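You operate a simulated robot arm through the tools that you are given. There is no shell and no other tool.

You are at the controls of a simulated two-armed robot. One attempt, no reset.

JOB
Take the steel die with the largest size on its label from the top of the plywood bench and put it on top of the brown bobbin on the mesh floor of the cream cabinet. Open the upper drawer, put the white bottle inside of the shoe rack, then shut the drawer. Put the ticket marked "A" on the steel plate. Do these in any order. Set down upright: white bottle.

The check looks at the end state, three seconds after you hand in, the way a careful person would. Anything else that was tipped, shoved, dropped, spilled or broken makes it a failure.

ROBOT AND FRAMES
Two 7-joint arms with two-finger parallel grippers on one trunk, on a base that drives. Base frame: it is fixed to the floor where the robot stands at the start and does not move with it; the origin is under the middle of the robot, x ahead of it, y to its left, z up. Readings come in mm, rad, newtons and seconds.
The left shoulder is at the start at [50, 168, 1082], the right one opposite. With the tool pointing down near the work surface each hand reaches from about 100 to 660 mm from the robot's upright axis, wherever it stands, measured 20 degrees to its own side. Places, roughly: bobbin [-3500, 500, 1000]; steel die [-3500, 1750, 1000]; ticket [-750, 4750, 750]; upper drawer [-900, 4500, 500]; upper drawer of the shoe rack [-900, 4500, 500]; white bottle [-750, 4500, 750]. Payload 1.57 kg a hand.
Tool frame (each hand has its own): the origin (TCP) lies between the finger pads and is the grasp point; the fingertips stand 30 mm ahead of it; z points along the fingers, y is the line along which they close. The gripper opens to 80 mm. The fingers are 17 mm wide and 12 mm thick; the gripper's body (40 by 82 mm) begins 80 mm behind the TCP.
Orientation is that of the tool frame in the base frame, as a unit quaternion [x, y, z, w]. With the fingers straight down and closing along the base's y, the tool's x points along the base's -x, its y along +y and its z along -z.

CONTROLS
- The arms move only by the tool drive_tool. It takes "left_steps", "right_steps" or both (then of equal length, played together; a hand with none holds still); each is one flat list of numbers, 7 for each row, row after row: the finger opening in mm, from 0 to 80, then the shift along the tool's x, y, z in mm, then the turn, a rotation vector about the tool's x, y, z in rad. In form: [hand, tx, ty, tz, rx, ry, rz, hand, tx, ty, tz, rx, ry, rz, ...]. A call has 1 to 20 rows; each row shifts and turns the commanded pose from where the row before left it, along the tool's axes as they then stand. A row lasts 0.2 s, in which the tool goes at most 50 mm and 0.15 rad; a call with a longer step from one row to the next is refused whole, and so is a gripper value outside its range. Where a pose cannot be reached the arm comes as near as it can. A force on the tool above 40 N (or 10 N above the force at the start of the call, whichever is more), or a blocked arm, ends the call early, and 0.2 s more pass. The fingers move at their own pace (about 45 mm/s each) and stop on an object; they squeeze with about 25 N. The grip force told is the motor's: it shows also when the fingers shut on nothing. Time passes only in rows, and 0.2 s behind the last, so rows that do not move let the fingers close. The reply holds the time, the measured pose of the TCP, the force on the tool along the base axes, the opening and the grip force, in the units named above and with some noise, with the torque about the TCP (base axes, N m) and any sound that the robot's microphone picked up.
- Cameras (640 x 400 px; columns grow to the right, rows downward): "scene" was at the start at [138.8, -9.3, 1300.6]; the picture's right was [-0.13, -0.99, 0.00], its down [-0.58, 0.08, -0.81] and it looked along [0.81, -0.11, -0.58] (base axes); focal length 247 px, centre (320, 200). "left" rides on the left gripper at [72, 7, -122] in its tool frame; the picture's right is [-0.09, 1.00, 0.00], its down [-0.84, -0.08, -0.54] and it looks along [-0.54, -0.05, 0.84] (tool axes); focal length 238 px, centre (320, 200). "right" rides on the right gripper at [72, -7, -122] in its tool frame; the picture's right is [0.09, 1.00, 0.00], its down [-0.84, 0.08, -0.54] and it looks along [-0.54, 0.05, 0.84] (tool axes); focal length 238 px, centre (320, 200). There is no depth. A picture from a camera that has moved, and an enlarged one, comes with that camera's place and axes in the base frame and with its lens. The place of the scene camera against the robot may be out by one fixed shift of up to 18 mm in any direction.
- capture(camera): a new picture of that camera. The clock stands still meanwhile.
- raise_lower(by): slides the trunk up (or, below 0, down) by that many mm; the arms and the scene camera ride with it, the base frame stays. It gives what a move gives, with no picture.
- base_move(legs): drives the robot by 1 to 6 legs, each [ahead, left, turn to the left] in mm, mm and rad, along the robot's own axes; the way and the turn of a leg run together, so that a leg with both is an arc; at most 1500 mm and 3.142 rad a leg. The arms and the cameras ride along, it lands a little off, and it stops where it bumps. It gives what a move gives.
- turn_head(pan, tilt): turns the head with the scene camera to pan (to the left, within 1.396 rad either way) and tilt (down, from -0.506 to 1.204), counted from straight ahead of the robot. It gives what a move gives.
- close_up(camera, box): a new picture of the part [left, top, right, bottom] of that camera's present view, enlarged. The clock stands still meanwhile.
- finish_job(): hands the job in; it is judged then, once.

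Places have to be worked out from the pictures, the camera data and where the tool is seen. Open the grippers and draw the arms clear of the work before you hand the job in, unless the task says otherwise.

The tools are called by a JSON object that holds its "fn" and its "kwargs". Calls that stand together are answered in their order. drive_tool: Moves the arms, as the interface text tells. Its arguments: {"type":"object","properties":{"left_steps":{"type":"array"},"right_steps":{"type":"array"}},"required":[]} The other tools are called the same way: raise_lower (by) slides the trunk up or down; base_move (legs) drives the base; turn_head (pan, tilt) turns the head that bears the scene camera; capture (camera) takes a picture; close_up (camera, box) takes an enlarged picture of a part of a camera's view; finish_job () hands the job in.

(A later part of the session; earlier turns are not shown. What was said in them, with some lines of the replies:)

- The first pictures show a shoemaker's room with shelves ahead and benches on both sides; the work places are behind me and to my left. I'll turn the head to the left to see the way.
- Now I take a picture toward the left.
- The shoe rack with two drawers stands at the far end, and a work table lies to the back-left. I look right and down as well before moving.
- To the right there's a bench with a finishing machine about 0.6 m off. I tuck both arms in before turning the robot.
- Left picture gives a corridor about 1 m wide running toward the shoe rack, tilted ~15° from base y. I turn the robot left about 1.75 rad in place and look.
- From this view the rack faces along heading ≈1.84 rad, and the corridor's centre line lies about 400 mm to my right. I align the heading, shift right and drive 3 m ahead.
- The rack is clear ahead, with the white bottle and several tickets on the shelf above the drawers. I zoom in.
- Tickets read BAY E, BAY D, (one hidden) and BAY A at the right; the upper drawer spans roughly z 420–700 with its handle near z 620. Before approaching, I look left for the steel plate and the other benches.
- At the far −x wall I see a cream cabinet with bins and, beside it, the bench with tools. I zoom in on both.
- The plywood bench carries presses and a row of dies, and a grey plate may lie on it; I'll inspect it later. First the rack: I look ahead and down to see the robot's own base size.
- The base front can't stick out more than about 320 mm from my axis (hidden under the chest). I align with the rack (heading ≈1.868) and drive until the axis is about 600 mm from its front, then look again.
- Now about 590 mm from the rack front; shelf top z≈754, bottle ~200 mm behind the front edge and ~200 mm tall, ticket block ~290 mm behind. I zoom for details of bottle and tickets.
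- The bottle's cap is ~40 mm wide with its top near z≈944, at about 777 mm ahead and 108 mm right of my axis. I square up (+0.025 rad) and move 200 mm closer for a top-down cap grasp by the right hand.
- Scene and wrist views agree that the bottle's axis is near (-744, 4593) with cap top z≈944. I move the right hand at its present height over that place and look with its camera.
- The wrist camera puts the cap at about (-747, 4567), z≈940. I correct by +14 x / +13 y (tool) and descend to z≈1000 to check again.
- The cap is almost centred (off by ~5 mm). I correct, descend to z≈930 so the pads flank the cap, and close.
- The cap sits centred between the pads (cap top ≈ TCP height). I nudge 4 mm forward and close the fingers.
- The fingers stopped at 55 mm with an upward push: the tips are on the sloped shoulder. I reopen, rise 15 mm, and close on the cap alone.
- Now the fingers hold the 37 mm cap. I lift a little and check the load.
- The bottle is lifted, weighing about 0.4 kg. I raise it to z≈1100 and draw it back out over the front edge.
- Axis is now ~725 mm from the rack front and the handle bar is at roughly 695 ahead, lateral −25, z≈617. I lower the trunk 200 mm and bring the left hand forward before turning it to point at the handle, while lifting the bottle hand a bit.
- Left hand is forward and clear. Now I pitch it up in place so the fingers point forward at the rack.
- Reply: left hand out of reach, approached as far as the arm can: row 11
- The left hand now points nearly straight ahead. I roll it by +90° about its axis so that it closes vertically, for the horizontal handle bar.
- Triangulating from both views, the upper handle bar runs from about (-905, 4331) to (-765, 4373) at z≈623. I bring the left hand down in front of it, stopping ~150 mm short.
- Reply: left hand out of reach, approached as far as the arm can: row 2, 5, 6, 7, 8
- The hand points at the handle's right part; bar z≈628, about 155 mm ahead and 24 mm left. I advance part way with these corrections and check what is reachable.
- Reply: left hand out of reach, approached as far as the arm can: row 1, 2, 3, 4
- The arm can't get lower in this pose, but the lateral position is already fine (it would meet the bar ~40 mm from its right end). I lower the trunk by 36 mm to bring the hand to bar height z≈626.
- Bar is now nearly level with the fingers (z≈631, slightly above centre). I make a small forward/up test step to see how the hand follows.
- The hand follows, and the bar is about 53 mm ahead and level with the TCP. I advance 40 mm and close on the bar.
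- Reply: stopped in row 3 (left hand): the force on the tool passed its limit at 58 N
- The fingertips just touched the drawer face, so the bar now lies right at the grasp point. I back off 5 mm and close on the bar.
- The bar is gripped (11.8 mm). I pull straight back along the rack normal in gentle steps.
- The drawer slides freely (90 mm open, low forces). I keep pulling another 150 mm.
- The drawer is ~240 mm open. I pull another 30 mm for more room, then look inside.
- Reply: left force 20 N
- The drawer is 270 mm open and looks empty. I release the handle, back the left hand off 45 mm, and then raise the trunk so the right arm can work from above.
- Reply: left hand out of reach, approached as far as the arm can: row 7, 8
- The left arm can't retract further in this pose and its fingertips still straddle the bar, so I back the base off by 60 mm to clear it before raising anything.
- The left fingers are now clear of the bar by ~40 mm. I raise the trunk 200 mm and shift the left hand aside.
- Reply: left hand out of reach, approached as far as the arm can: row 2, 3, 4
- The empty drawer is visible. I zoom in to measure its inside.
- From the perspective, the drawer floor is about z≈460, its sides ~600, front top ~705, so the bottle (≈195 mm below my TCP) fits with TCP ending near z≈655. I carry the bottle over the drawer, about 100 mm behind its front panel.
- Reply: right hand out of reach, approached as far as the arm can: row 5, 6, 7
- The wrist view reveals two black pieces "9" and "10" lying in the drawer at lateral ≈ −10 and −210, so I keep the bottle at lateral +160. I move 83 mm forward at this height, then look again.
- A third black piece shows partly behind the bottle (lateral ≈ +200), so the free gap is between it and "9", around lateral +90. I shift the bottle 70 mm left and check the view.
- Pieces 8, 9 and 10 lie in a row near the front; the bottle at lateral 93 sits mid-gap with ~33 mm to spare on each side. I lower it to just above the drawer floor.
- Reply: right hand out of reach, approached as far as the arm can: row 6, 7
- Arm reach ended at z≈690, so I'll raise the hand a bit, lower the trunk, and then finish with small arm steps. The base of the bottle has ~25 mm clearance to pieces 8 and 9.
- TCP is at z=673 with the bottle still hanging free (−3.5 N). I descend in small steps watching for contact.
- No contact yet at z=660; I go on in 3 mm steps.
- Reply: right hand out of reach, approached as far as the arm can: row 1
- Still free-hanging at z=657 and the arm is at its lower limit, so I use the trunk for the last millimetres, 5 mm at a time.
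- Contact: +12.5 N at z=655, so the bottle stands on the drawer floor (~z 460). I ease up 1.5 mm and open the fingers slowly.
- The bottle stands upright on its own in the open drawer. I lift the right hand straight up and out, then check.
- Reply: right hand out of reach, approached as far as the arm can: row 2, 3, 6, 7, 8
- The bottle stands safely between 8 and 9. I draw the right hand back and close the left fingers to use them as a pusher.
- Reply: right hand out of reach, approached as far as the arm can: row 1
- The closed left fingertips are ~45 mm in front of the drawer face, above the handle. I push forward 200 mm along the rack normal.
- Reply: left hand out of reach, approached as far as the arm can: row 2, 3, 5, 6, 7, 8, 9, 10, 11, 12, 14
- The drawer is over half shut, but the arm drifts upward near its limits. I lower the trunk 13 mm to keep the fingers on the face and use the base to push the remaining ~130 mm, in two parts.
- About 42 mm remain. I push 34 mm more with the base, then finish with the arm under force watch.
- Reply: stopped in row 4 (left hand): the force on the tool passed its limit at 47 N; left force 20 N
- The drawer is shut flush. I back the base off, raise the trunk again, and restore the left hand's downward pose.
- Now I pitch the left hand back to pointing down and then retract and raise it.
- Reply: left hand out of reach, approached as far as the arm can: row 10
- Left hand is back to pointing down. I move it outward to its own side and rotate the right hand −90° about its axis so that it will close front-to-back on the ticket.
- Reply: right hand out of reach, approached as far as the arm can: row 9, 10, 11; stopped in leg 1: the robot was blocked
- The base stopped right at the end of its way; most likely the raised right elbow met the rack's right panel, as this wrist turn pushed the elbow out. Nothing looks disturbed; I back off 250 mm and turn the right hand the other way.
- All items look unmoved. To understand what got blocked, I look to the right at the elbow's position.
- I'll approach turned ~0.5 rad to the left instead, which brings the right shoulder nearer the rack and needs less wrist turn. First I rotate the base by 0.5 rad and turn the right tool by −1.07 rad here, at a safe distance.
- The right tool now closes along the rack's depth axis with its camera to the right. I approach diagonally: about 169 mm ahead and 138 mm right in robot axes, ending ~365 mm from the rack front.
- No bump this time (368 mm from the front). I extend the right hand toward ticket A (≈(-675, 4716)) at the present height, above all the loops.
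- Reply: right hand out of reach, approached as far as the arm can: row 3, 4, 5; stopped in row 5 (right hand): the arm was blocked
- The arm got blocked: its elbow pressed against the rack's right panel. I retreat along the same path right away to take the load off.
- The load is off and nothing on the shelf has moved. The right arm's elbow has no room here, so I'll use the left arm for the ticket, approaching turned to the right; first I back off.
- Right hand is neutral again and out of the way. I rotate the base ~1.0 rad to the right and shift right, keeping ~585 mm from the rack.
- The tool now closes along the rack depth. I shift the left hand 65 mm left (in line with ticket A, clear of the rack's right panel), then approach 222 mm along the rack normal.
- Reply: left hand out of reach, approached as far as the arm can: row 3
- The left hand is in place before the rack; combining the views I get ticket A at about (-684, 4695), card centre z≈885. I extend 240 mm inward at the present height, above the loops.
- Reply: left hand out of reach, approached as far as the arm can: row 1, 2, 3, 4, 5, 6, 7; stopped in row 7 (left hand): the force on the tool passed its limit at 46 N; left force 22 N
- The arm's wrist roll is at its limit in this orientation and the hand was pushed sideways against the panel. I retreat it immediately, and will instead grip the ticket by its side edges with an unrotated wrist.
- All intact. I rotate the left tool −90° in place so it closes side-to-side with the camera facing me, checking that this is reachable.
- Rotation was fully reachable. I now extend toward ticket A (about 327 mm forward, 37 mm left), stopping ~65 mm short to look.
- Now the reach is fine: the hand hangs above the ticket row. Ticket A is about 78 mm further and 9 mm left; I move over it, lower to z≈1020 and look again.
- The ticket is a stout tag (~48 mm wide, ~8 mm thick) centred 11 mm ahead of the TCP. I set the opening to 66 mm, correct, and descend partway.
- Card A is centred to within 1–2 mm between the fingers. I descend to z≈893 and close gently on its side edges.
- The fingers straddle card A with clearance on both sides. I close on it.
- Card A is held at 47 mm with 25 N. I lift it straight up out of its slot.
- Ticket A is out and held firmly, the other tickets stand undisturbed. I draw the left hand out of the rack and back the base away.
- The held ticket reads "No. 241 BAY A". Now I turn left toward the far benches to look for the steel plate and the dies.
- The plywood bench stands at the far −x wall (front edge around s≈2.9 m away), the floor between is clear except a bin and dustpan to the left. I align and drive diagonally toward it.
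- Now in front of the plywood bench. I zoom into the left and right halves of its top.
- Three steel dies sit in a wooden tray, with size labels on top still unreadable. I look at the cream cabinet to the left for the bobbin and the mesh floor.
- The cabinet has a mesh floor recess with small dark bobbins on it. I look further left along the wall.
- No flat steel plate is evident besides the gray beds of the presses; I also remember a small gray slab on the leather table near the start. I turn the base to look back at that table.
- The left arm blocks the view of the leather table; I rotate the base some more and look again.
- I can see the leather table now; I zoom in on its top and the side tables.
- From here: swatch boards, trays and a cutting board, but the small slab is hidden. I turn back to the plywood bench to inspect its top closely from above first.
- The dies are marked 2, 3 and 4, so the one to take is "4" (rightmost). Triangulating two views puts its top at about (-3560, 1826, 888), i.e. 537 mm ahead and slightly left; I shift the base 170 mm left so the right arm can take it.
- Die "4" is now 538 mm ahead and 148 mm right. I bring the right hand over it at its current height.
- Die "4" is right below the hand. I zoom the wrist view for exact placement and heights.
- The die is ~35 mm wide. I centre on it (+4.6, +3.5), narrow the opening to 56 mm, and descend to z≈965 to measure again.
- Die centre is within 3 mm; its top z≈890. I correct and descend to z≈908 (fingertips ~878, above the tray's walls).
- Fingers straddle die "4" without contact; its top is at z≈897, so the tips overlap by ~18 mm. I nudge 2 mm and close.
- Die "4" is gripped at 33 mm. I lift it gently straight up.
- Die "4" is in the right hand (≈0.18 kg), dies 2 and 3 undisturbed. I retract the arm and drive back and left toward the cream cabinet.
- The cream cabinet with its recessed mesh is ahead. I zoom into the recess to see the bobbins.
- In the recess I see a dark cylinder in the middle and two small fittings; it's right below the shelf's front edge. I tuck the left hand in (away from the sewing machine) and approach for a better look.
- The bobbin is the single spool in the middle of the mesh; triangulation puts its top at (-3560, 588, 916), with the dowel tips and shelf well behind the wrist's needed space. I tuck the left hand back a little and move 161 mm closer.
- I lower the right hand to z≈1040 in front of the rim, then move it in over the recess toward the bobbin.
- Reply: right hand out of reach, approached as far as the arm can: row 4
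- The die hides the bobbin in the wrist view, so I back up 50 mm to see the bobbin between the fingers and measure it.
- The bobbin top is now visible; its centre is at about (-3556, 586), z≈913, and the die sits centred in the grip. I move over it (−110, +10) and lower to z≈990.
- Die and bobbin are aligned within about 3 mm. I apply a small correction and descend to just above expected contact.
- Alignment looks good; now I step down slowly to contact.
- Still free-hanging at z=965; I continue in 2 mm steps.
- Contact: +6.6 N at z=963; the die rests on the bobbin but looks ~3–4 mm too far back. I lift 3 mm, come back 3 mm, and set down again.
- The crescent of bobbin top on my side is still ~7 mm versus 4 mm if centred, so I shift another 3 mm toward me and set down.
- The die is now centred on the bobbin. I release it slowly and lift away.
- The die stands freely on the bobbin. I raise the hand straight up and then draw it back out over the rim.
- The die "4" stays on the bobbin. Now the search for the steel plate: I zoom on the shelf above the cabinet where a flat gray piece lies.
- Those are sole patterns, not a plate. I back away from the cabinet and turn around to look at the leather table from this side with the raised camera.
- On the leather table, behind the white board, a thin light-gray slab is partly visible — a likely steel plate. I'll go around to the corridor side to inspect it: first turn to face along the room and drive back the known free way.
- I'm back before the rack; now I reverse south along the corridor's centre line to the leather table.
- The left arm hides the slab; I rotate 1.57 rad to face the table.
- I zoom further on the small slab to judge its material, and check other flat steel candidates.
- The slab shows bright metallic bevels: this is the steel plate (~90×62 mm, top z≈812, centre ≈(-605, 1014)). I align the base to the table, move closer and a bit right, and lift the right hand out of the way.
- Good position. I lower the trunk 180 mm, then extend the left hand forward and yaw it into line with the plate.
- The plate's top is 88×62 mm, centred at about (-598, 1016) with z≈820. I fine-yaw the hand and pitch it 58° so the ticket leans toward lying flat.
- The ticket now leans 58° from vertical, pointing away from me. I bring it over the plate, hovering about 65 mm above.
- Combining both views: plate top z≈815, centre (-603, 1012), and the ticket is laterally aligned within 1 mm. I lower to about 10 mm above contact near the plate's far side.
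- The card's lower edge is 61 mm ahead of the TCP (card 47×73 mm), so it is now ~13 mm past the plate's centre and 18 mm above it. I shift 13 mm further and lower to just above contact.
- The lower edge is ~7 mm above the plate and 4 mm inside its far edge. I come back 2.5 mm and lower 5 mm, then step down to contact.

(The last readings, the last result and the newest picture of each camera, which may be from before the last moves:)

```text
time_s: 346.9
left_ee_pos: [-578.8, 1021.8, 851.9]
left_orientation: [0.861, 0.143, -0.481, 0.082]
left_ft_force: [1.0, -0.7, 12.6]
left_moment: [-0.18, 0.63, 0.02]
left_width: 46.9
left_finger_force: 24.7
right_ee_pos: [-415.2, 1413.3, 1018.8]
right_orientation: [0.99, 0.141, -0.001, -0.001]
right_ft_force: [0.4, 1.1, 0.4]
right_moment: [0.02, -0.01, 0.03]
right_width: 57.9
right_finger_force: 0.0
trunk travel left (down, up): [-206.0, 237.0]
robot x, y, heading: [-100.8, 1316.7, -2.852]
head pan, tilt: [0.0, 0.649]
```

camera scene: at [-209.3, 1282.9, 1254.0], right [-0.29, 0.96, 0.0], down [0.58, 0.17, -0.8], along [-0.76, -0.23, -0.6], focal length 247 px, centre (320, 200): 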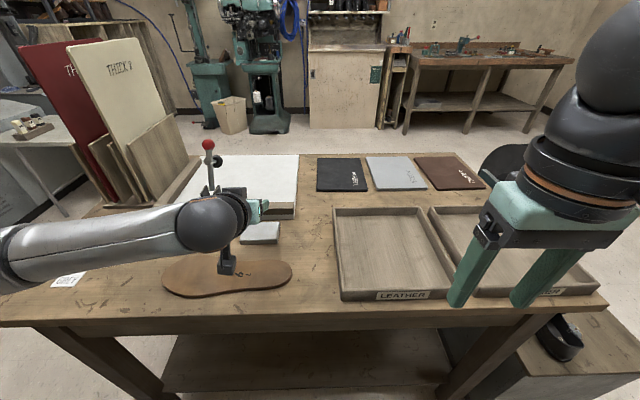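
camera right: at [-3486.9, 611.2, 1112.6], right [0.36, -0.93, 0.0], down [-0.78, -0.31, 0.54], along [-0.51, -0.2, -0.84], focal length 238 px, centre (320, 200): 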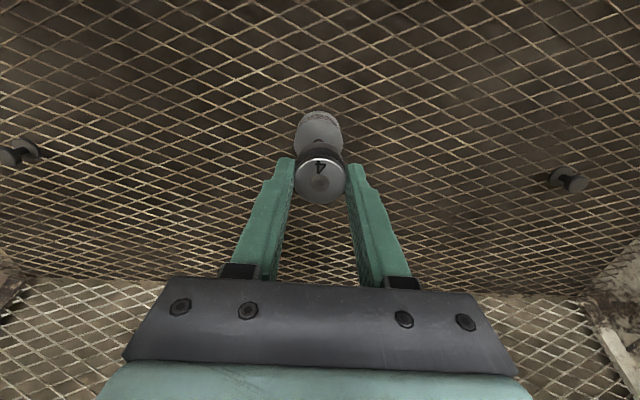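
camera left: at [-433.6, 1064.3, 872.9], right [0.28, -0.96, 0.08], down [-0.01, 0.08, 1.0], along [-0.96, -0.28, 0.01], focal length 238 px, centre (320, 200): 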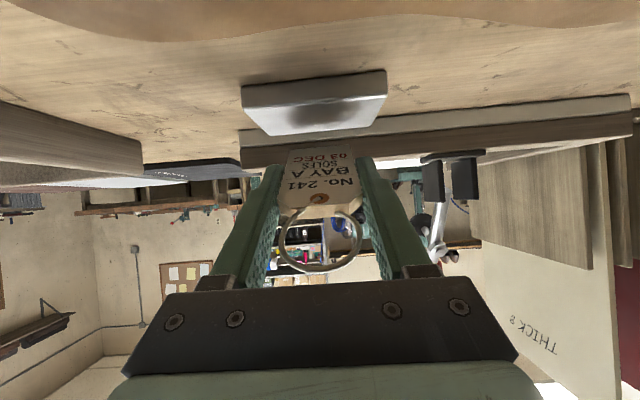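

Contact confirmed (+4.7 → +12.6 N) on the plate. I ease off about 1.5 mm and open the fingers slowly so the card settles flat.

{"fn": "drive_tool", "kwargs": {"left_steps": [30, -1.3, 0, -0.8, 0, 0, 0, 47, 0, 0, 0, 0, 0, 0, 49, 0, 0, 0, 0, 0, 0, 51, 0, 0, 0, 0, 0, 0, 54, 0, 0, 0, 0, 0, 0, 58, 0, 0, 0, 0, 0, 0, 62, 0, 0, 0, 0, 0, 0, 62, 0, 0, 0, 0, 0, 0]}}

{"fn": "capture", "kwargs": {"camera": "left"}}

{"fn": "close_up", "kwargs": {"camera": "scene", "box": [180, 170, 320, 270]}}

```text
time_s: 348.7
left_ee_pos: [-578.9, 1020.8, 850.9]
left_orientation: [0.863, 0.143, -0.478, 0.083]
left_ft_force: [0.1, 0.2, -0.1]
left_moment: [-0.03, 0.02, 0.03]
left_width: 62.3
left_finger_force: 0.1
right_ee_pos: [-415.5, 1412.3, 1017.9]
right_orientation: [0.99, 0.141, 0.0, 0.0]
right_ft_force: [0.2, 0.1, 0.2]
right_moment: [-0.03, 0.0, 0.03]
right_width: 58.1
right_finger_force: 0.0
trunk travel left (down, up): [-206.0, 237.0]
robot x, y, heading: [-98.3, 1320.1, -2.846]
head pan, tilt: [0.0, 0.649]
```

```text
taken
camera left: at [-443.3, 1061.1, 855.2], right [0.28, -0.96, 0.08], down [-0.01, 0.08, 1.0], along [-0.96, -0.28, 0.01], focal length 238 px, centre (320, 200)
```

left: 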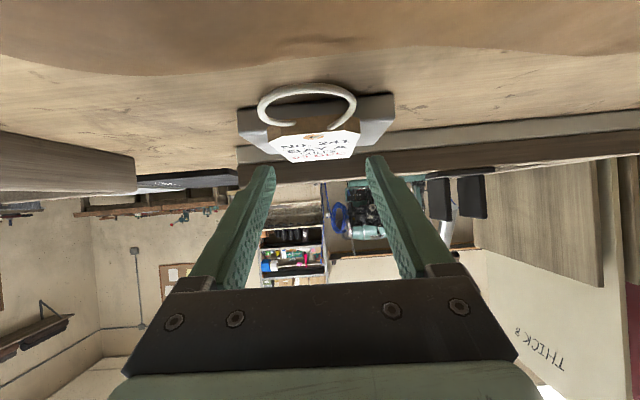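

```text
4.00 times, centred on (250, 220) of scene
camera zoom: at [-209.2, 1282.9, 1254.0], right [-0.29, 0.96, 0.0], down [0.58, 0.17, -0.8], along [-0.76, -0.23, -0.6], focal length 989 px, centre (600, 120)
```

zoom: 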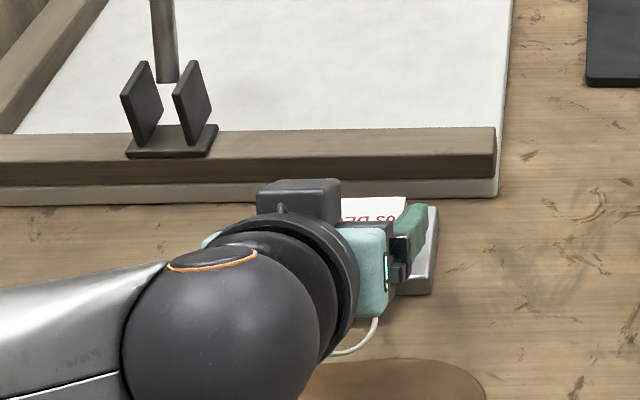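

The card lies flat, face up, on the steel plate. I raise the hand straight up to clear it and check the placement.

{"fn": "drive_tool", "kwargs": {"left_steps": [70, -8.5, 0, -5.3, 0, 0, 0, 80, -21.3, 0, -13.2, 0, 0, 0, 80, -30, 0, -18.5, 0, 0, 0, 80, -34, 0, -21, 0, 0, 0, 80, -34, 0, -21, 0, 0, 0, 80, 0, 0, 0, 0, 0, 0]}}

{"fn": "capture", "kwargs": {"camera": "scene"}}

{"fn": "capture", "kwargs": {"camera": "left"}}

```text
time_s: 350.1
left_ee_pos: [-579.6, 1021.9, 1000.8]
left_orientation: [0.863, 0.143, -0.478, 0.082]
left_ft_force: [0.7, 0.7, 0.4]
left_moment: [-0.01, 0.01, 0.0]
left_width: 80.1
left_finger_force: 0.2
right_ee_pos: [-416.3, 1412.8, 1018.8]
right_orientation: [0.99, 0.14, 0.0, -0.001]
right_ft_force: [0.0, -1.4, 1.0]
right_moment: [0.01, -0.02, 0.0]
right_width: 58.2
right_finger_force: 0.1
trunk travel left (down, up): [-206.0, 237.0]
robot x, y, heading: [-101.0, 1315.9, -2.846]
head pan, tilt: [0.0, 0.649]
```

```text
taken
camera scene: at [-209.2, 1282.9, 1254.0], right [-0.29, 0.96, 0.0], down [0.58, 0.17, -0.8], along [-0.76, -0.23, -0.6], focal length 247 px, centre (320, 200)
```

scene: 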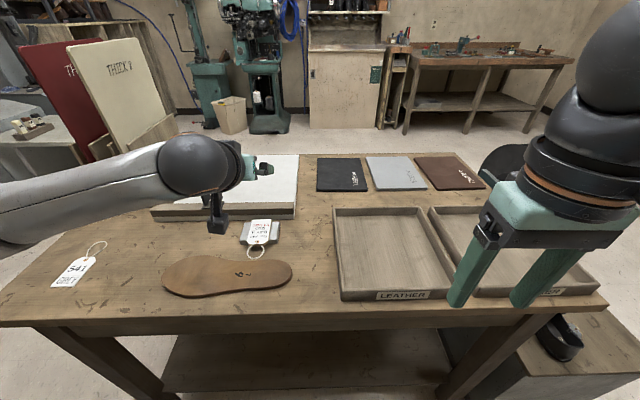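

```text
taken
camera left: at [-443.3, 1062.0, 1005.7], right [0.28, -0.96, 0.08], down [-0.01, 0.08, 1.0], along [-0.96, -0.28, 0.01], focal length 238 px, centre (320, 200)
```

left: 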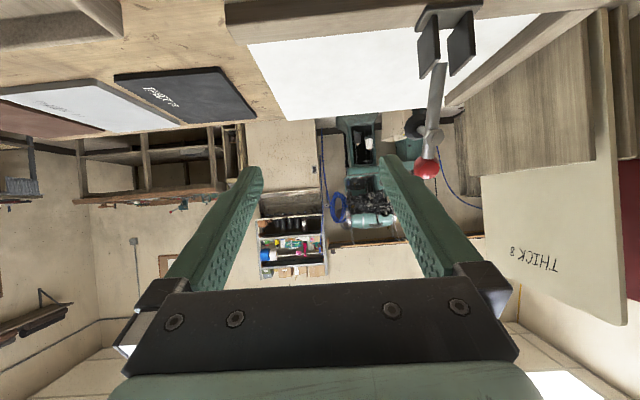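

{"fn": "close_up", "kwargs": {"camera": "scene", "box": [215, 205, 315, 270]}}

```text
6.15 times, centred on (265, 238) of scene
camera zoom: at [-209.2, 1282.9, 1254.0], right [-0.29, 0.96, 0.0], down [0.58, 0.17, -0.8], along [-0.76, -0.23, -0.6], focal length 1522 px, centre (658, -31)
```

zoom: 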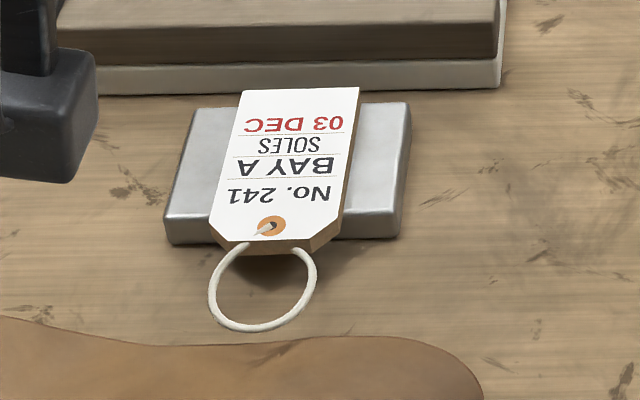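

Ticket A lies squarely on the steel plate, face up. I raise the left hand, back the base off 180 mm, and restore the arm to a neutral pose with grippers open.

{"fn": "drive_tool", "kwargs": {"left_steps": [80, -30, 0, -18.5, 0, 0, 0, 80, -30, 0, -18.5, 0, 0, 0, 80, 0, 0, 0, 0, 0, 0], "right_steps": [80, 0, 0, 0, 0, 0, 0, 80, 0, 0, 0, 0, 0, 0, 80, 0, 0, 0, 0, 0, 0]}}

{"fn": "base_move", "kwargs": {"legs": [[-180, 0, 0]]}}

{"fn": "drive_tool", "kwargs": {"left_steps": [80, 15, 0, -25, 0, 0.1446, 0, 80, 0, 0, 0, 0, 0.1446, 0, 80, 0, 0, 0, 0, 0.1446, 0, 80, 0, 0, 0, 0, 0.1446, 0, 80, 0, 0, 0, 0, 0.1446, 0, 80, 0, 0, 0, 0, 0.1446, 0, 80, 0, 0, 0, 0, 0.1446, 0, 80, 40, 0, 0, 0, 0, 0, 80, 40, 0, 0, 0, 0, 0, 80, 40, 0, 0, 0, 0, 0, 80, 40, 0, 0, 0, 0, 0, 80, 0, 0, 0, 0, 0, 0]}}

{"fn": "capture", "kwargs": {"camera": "scene"}}

```text
time_s: 350.9
left_ee_pos: [-578.5, 1020.8, 1071.5]
left_orientation: [0.862, 0.142, -0.479, 0.082]
left_ft_force: [0.3, 0.7, 0.7]
left_moment: [0.04, 0.0, -0.02]
left_width: 80.0
left_finger_force: 0.1
right_ee_pos: [-416.7, 1414.2, 1018.4]
right_orientation: [0.99, 0.141, 0.0, 0.0]
right_ft_force: [0.7, -0.8, 0.3]
right_moment: [-0.02, 0.0, 0.0]
right_width: 80.0
right_finger_force: 0.1
trunk travel left (down, up): [-206.0, 237.0]
robot x, y, heading: [-99.0, 1318.1, -2.849]
head pan, tilt: [0.0, 0.649]
```

```text
time_s: 352.4
left_ee_pos: [-406.1, 1072.9, 1071.2]
left_orientation: [0.862, 0.144, -0.479, 0.084]
left_ft_force: [-0.1, -0.4, -0.5]
left_moment: [0.01, -0.01, 0.03]
left_width: 80.2
left_finger_force: 0.1
right_ee_pos: [-243.6, 1464.8, 1017.3]
right_orientation: [0.99, 0.141, 0.0, 0.0]
right_ft_force: [0.7, -0.3, 0.1]
right_moment: [-0.01, 0.03, -0.04]
right_width: 80.0
right_finger_force: 0.0
trunk travel left (down, up): [-206.0, 237.0]
robot x, y, heading: [73.7, 1370.1, -2.847]
head pan, tilt: [0.0, 0.649]
```

```text
time_s: 355.0
left_ee_pos: [-227.7, 1136.3, 1071.3]
left_orientation: [0.986, 0.166, -0.001, 0.003]
left_ft_force: [-0.1, 0.4, 0.3]
left_moment: [0.0, -0.02, -0.01]
left_width: 79.9
left_finger_force: 0.1
right_ee_pos: [-244.6, 1464.1, 1017.4]
right_orientation: [0.99, 0.143, -0.001, 0.0]
right_ft_force: [-0.7, 0.2, -0.2]
right_moment: [0.03, 0.02, 0.01]
right_width: 80.0
right_finger_force: 0.1
trunk travel left (down, up): [-206.0, 237.0]
robot x, y, heading: [71.5, 1367.4, -2.856]
head pan, tilt: [0.0, 0.649]
```

```text
taken
camera scene: at [-36.9, 1334.5, 1254.0], right [-0.29, 0.96, 0.0], down [0.58, 0.17, -0.8], along [-0.76, -0.23, -0.6], focal length 247 px, centre (320, 200)
```

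scene: 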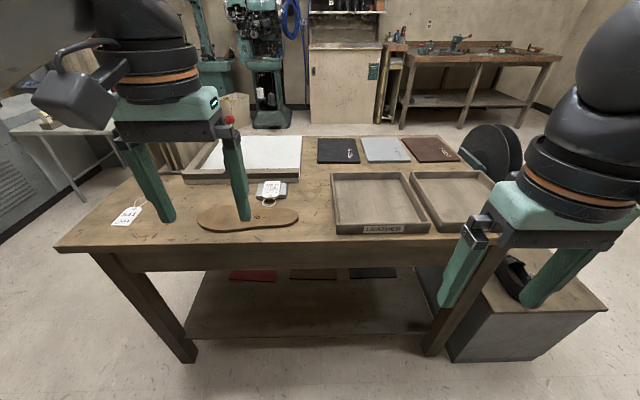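

Both arms are clear and open. As a last check from here, I zoom on the ticket and on the distant cabinet.

{"fn": "close_up", "kwargs": {"camera": "scene", "box": [230, 165, 310, 225]}}

{"fn": "close_up", "kwargs": {"camera": "scene", "box": [295, 0, 395, 62]}}

```text
6.67 times, centred on (270, 195) of scene
camera zoom: at [-36.9, 1334.5, 1254.0], right [-0.29, 0.96, 0.0], down [0.58, 0.17, -0.8], along [-0.76, -0.23, -0.6], focal length 1648 px, centre (653, 233)
```

zoom: 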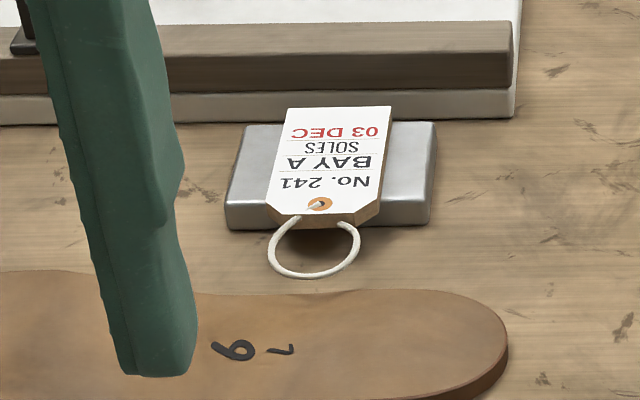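

```text
6.40 times, centred on (345, 31) of scene
camera zoom: at [-36.9, 1334.5, 1254.0], right [-0.29, 0.96, 0.0], down [0.58, 0.17, -0.8], along [-0.76, -0.23, -0.6], focal length 1582 px, centre (160, 1282)
```

zoom: 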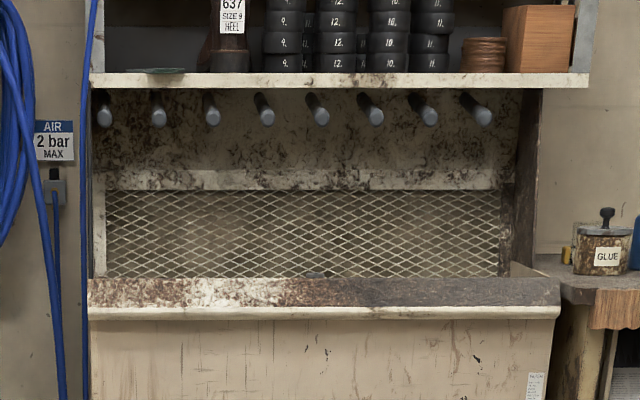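

The ticket is settled and the die's top still shows above the cabinet rim. I take one last look toward the rack's drawer.

{"fn": "turn_head", "kwargs": {"pan": -1.39, "tilt": 0.25}}

{"fn": "capture", "kwargs": {"camera": "scene"}}

```text
time_s: 356.5
left_ee_pos: [-228.3, 1136.6, 1071.6]
left_orientation: [0.986, 0.166, 0.0, 0.003]
left_ft_force: [1.2, -0.1, 0.7]
left_moment: [0.01, 0.03, 0.0]
left_width: 80.2
left_finger_force: 0.1
right_ee_pos: [-244.8, 1463.6, 1017.9]
right_orientation: [0.99, 0.142, 0.0, 0.0]
right_ft_force: [-0.1, -0.3, 0.4]
right_moment: [-0.05, -0.03, -0.01]
right_width: 80.0
right_finger_force: 0.0
trunk travel left (down, up): [-206.0, 237.0]
robot x, y, heading: [70.8, 1368.8, -2.846]
head pan, tilt: [-1.389, 0.25]
```

```text
taken
camera scene: at [3.6, 1442.6, 1290.5], right [0.89, 0.46, 0.0], down [0.11, -0.22, -0.97], along [-0.44, 0.86, -0.25], focal length 247 px, centre (320, 200)
```

scene: 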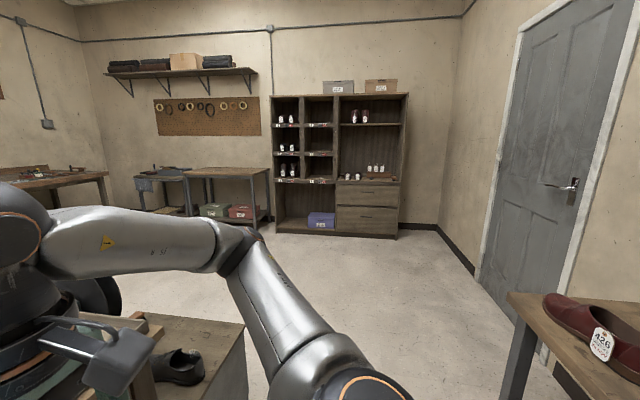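

{"fn": "close_up", "kwargs": {"camera": "scene", "box": [270, 130, 430, 245]}}

```text
3.48 times, centred on (350, 188) of scene
camera zoom: at [3.6, 1442.6, 1290.5], right [0.89, 0.46, 0.0], down [0.11, -0.22, -0.97], along [-0.44, 0.86, -0.25], focal length 860 px, centre (216, 244)
```

zoom: 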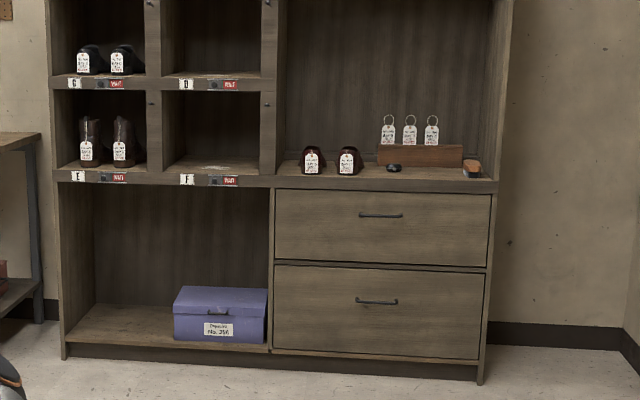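

The drawer is shut flush and the other things on the rack stand where they were. The die is on the bobbin, ticket A is on the steel plate and both open hands are clear, so I hand the job in.

{"fn": "finish_job", "kwargs": {}}

```text
The job is handed in.
```

I handed the job in with all three tasks done. The bottle inside the closed drawer is the one thing I couldn't see at the end.

- **Steel die:** The dies were marked 2, 3 and 4. I put the 4 centred on the bobbin, the only one on the mesh floor of the cream cabinet. Its top still showed above the cabinet rim in the last picture.
- **White bottle:** It stood upright on the floor of the upper drawer, between the black pieces marked 8 and 9, when I let go. I shut the drawer slowly and no sound was reported, so it is very likely still upright. The last picture shows the drawer flush.
- **Ticket A:** It lies flat and face up on a bright metal slab on the leather table. No place was given for the steel plate. This slab was the only loose metal plate I found, so that match is my judgement.

**Contacts on the way:** While reaching for the ticket, my arms pushed against the rack's right panel twice, and the base was blocked once right by the rack. The left fingertips also bumped the drawer front, with a peak of 58 N. The last picture shows nothing on the rack moved.
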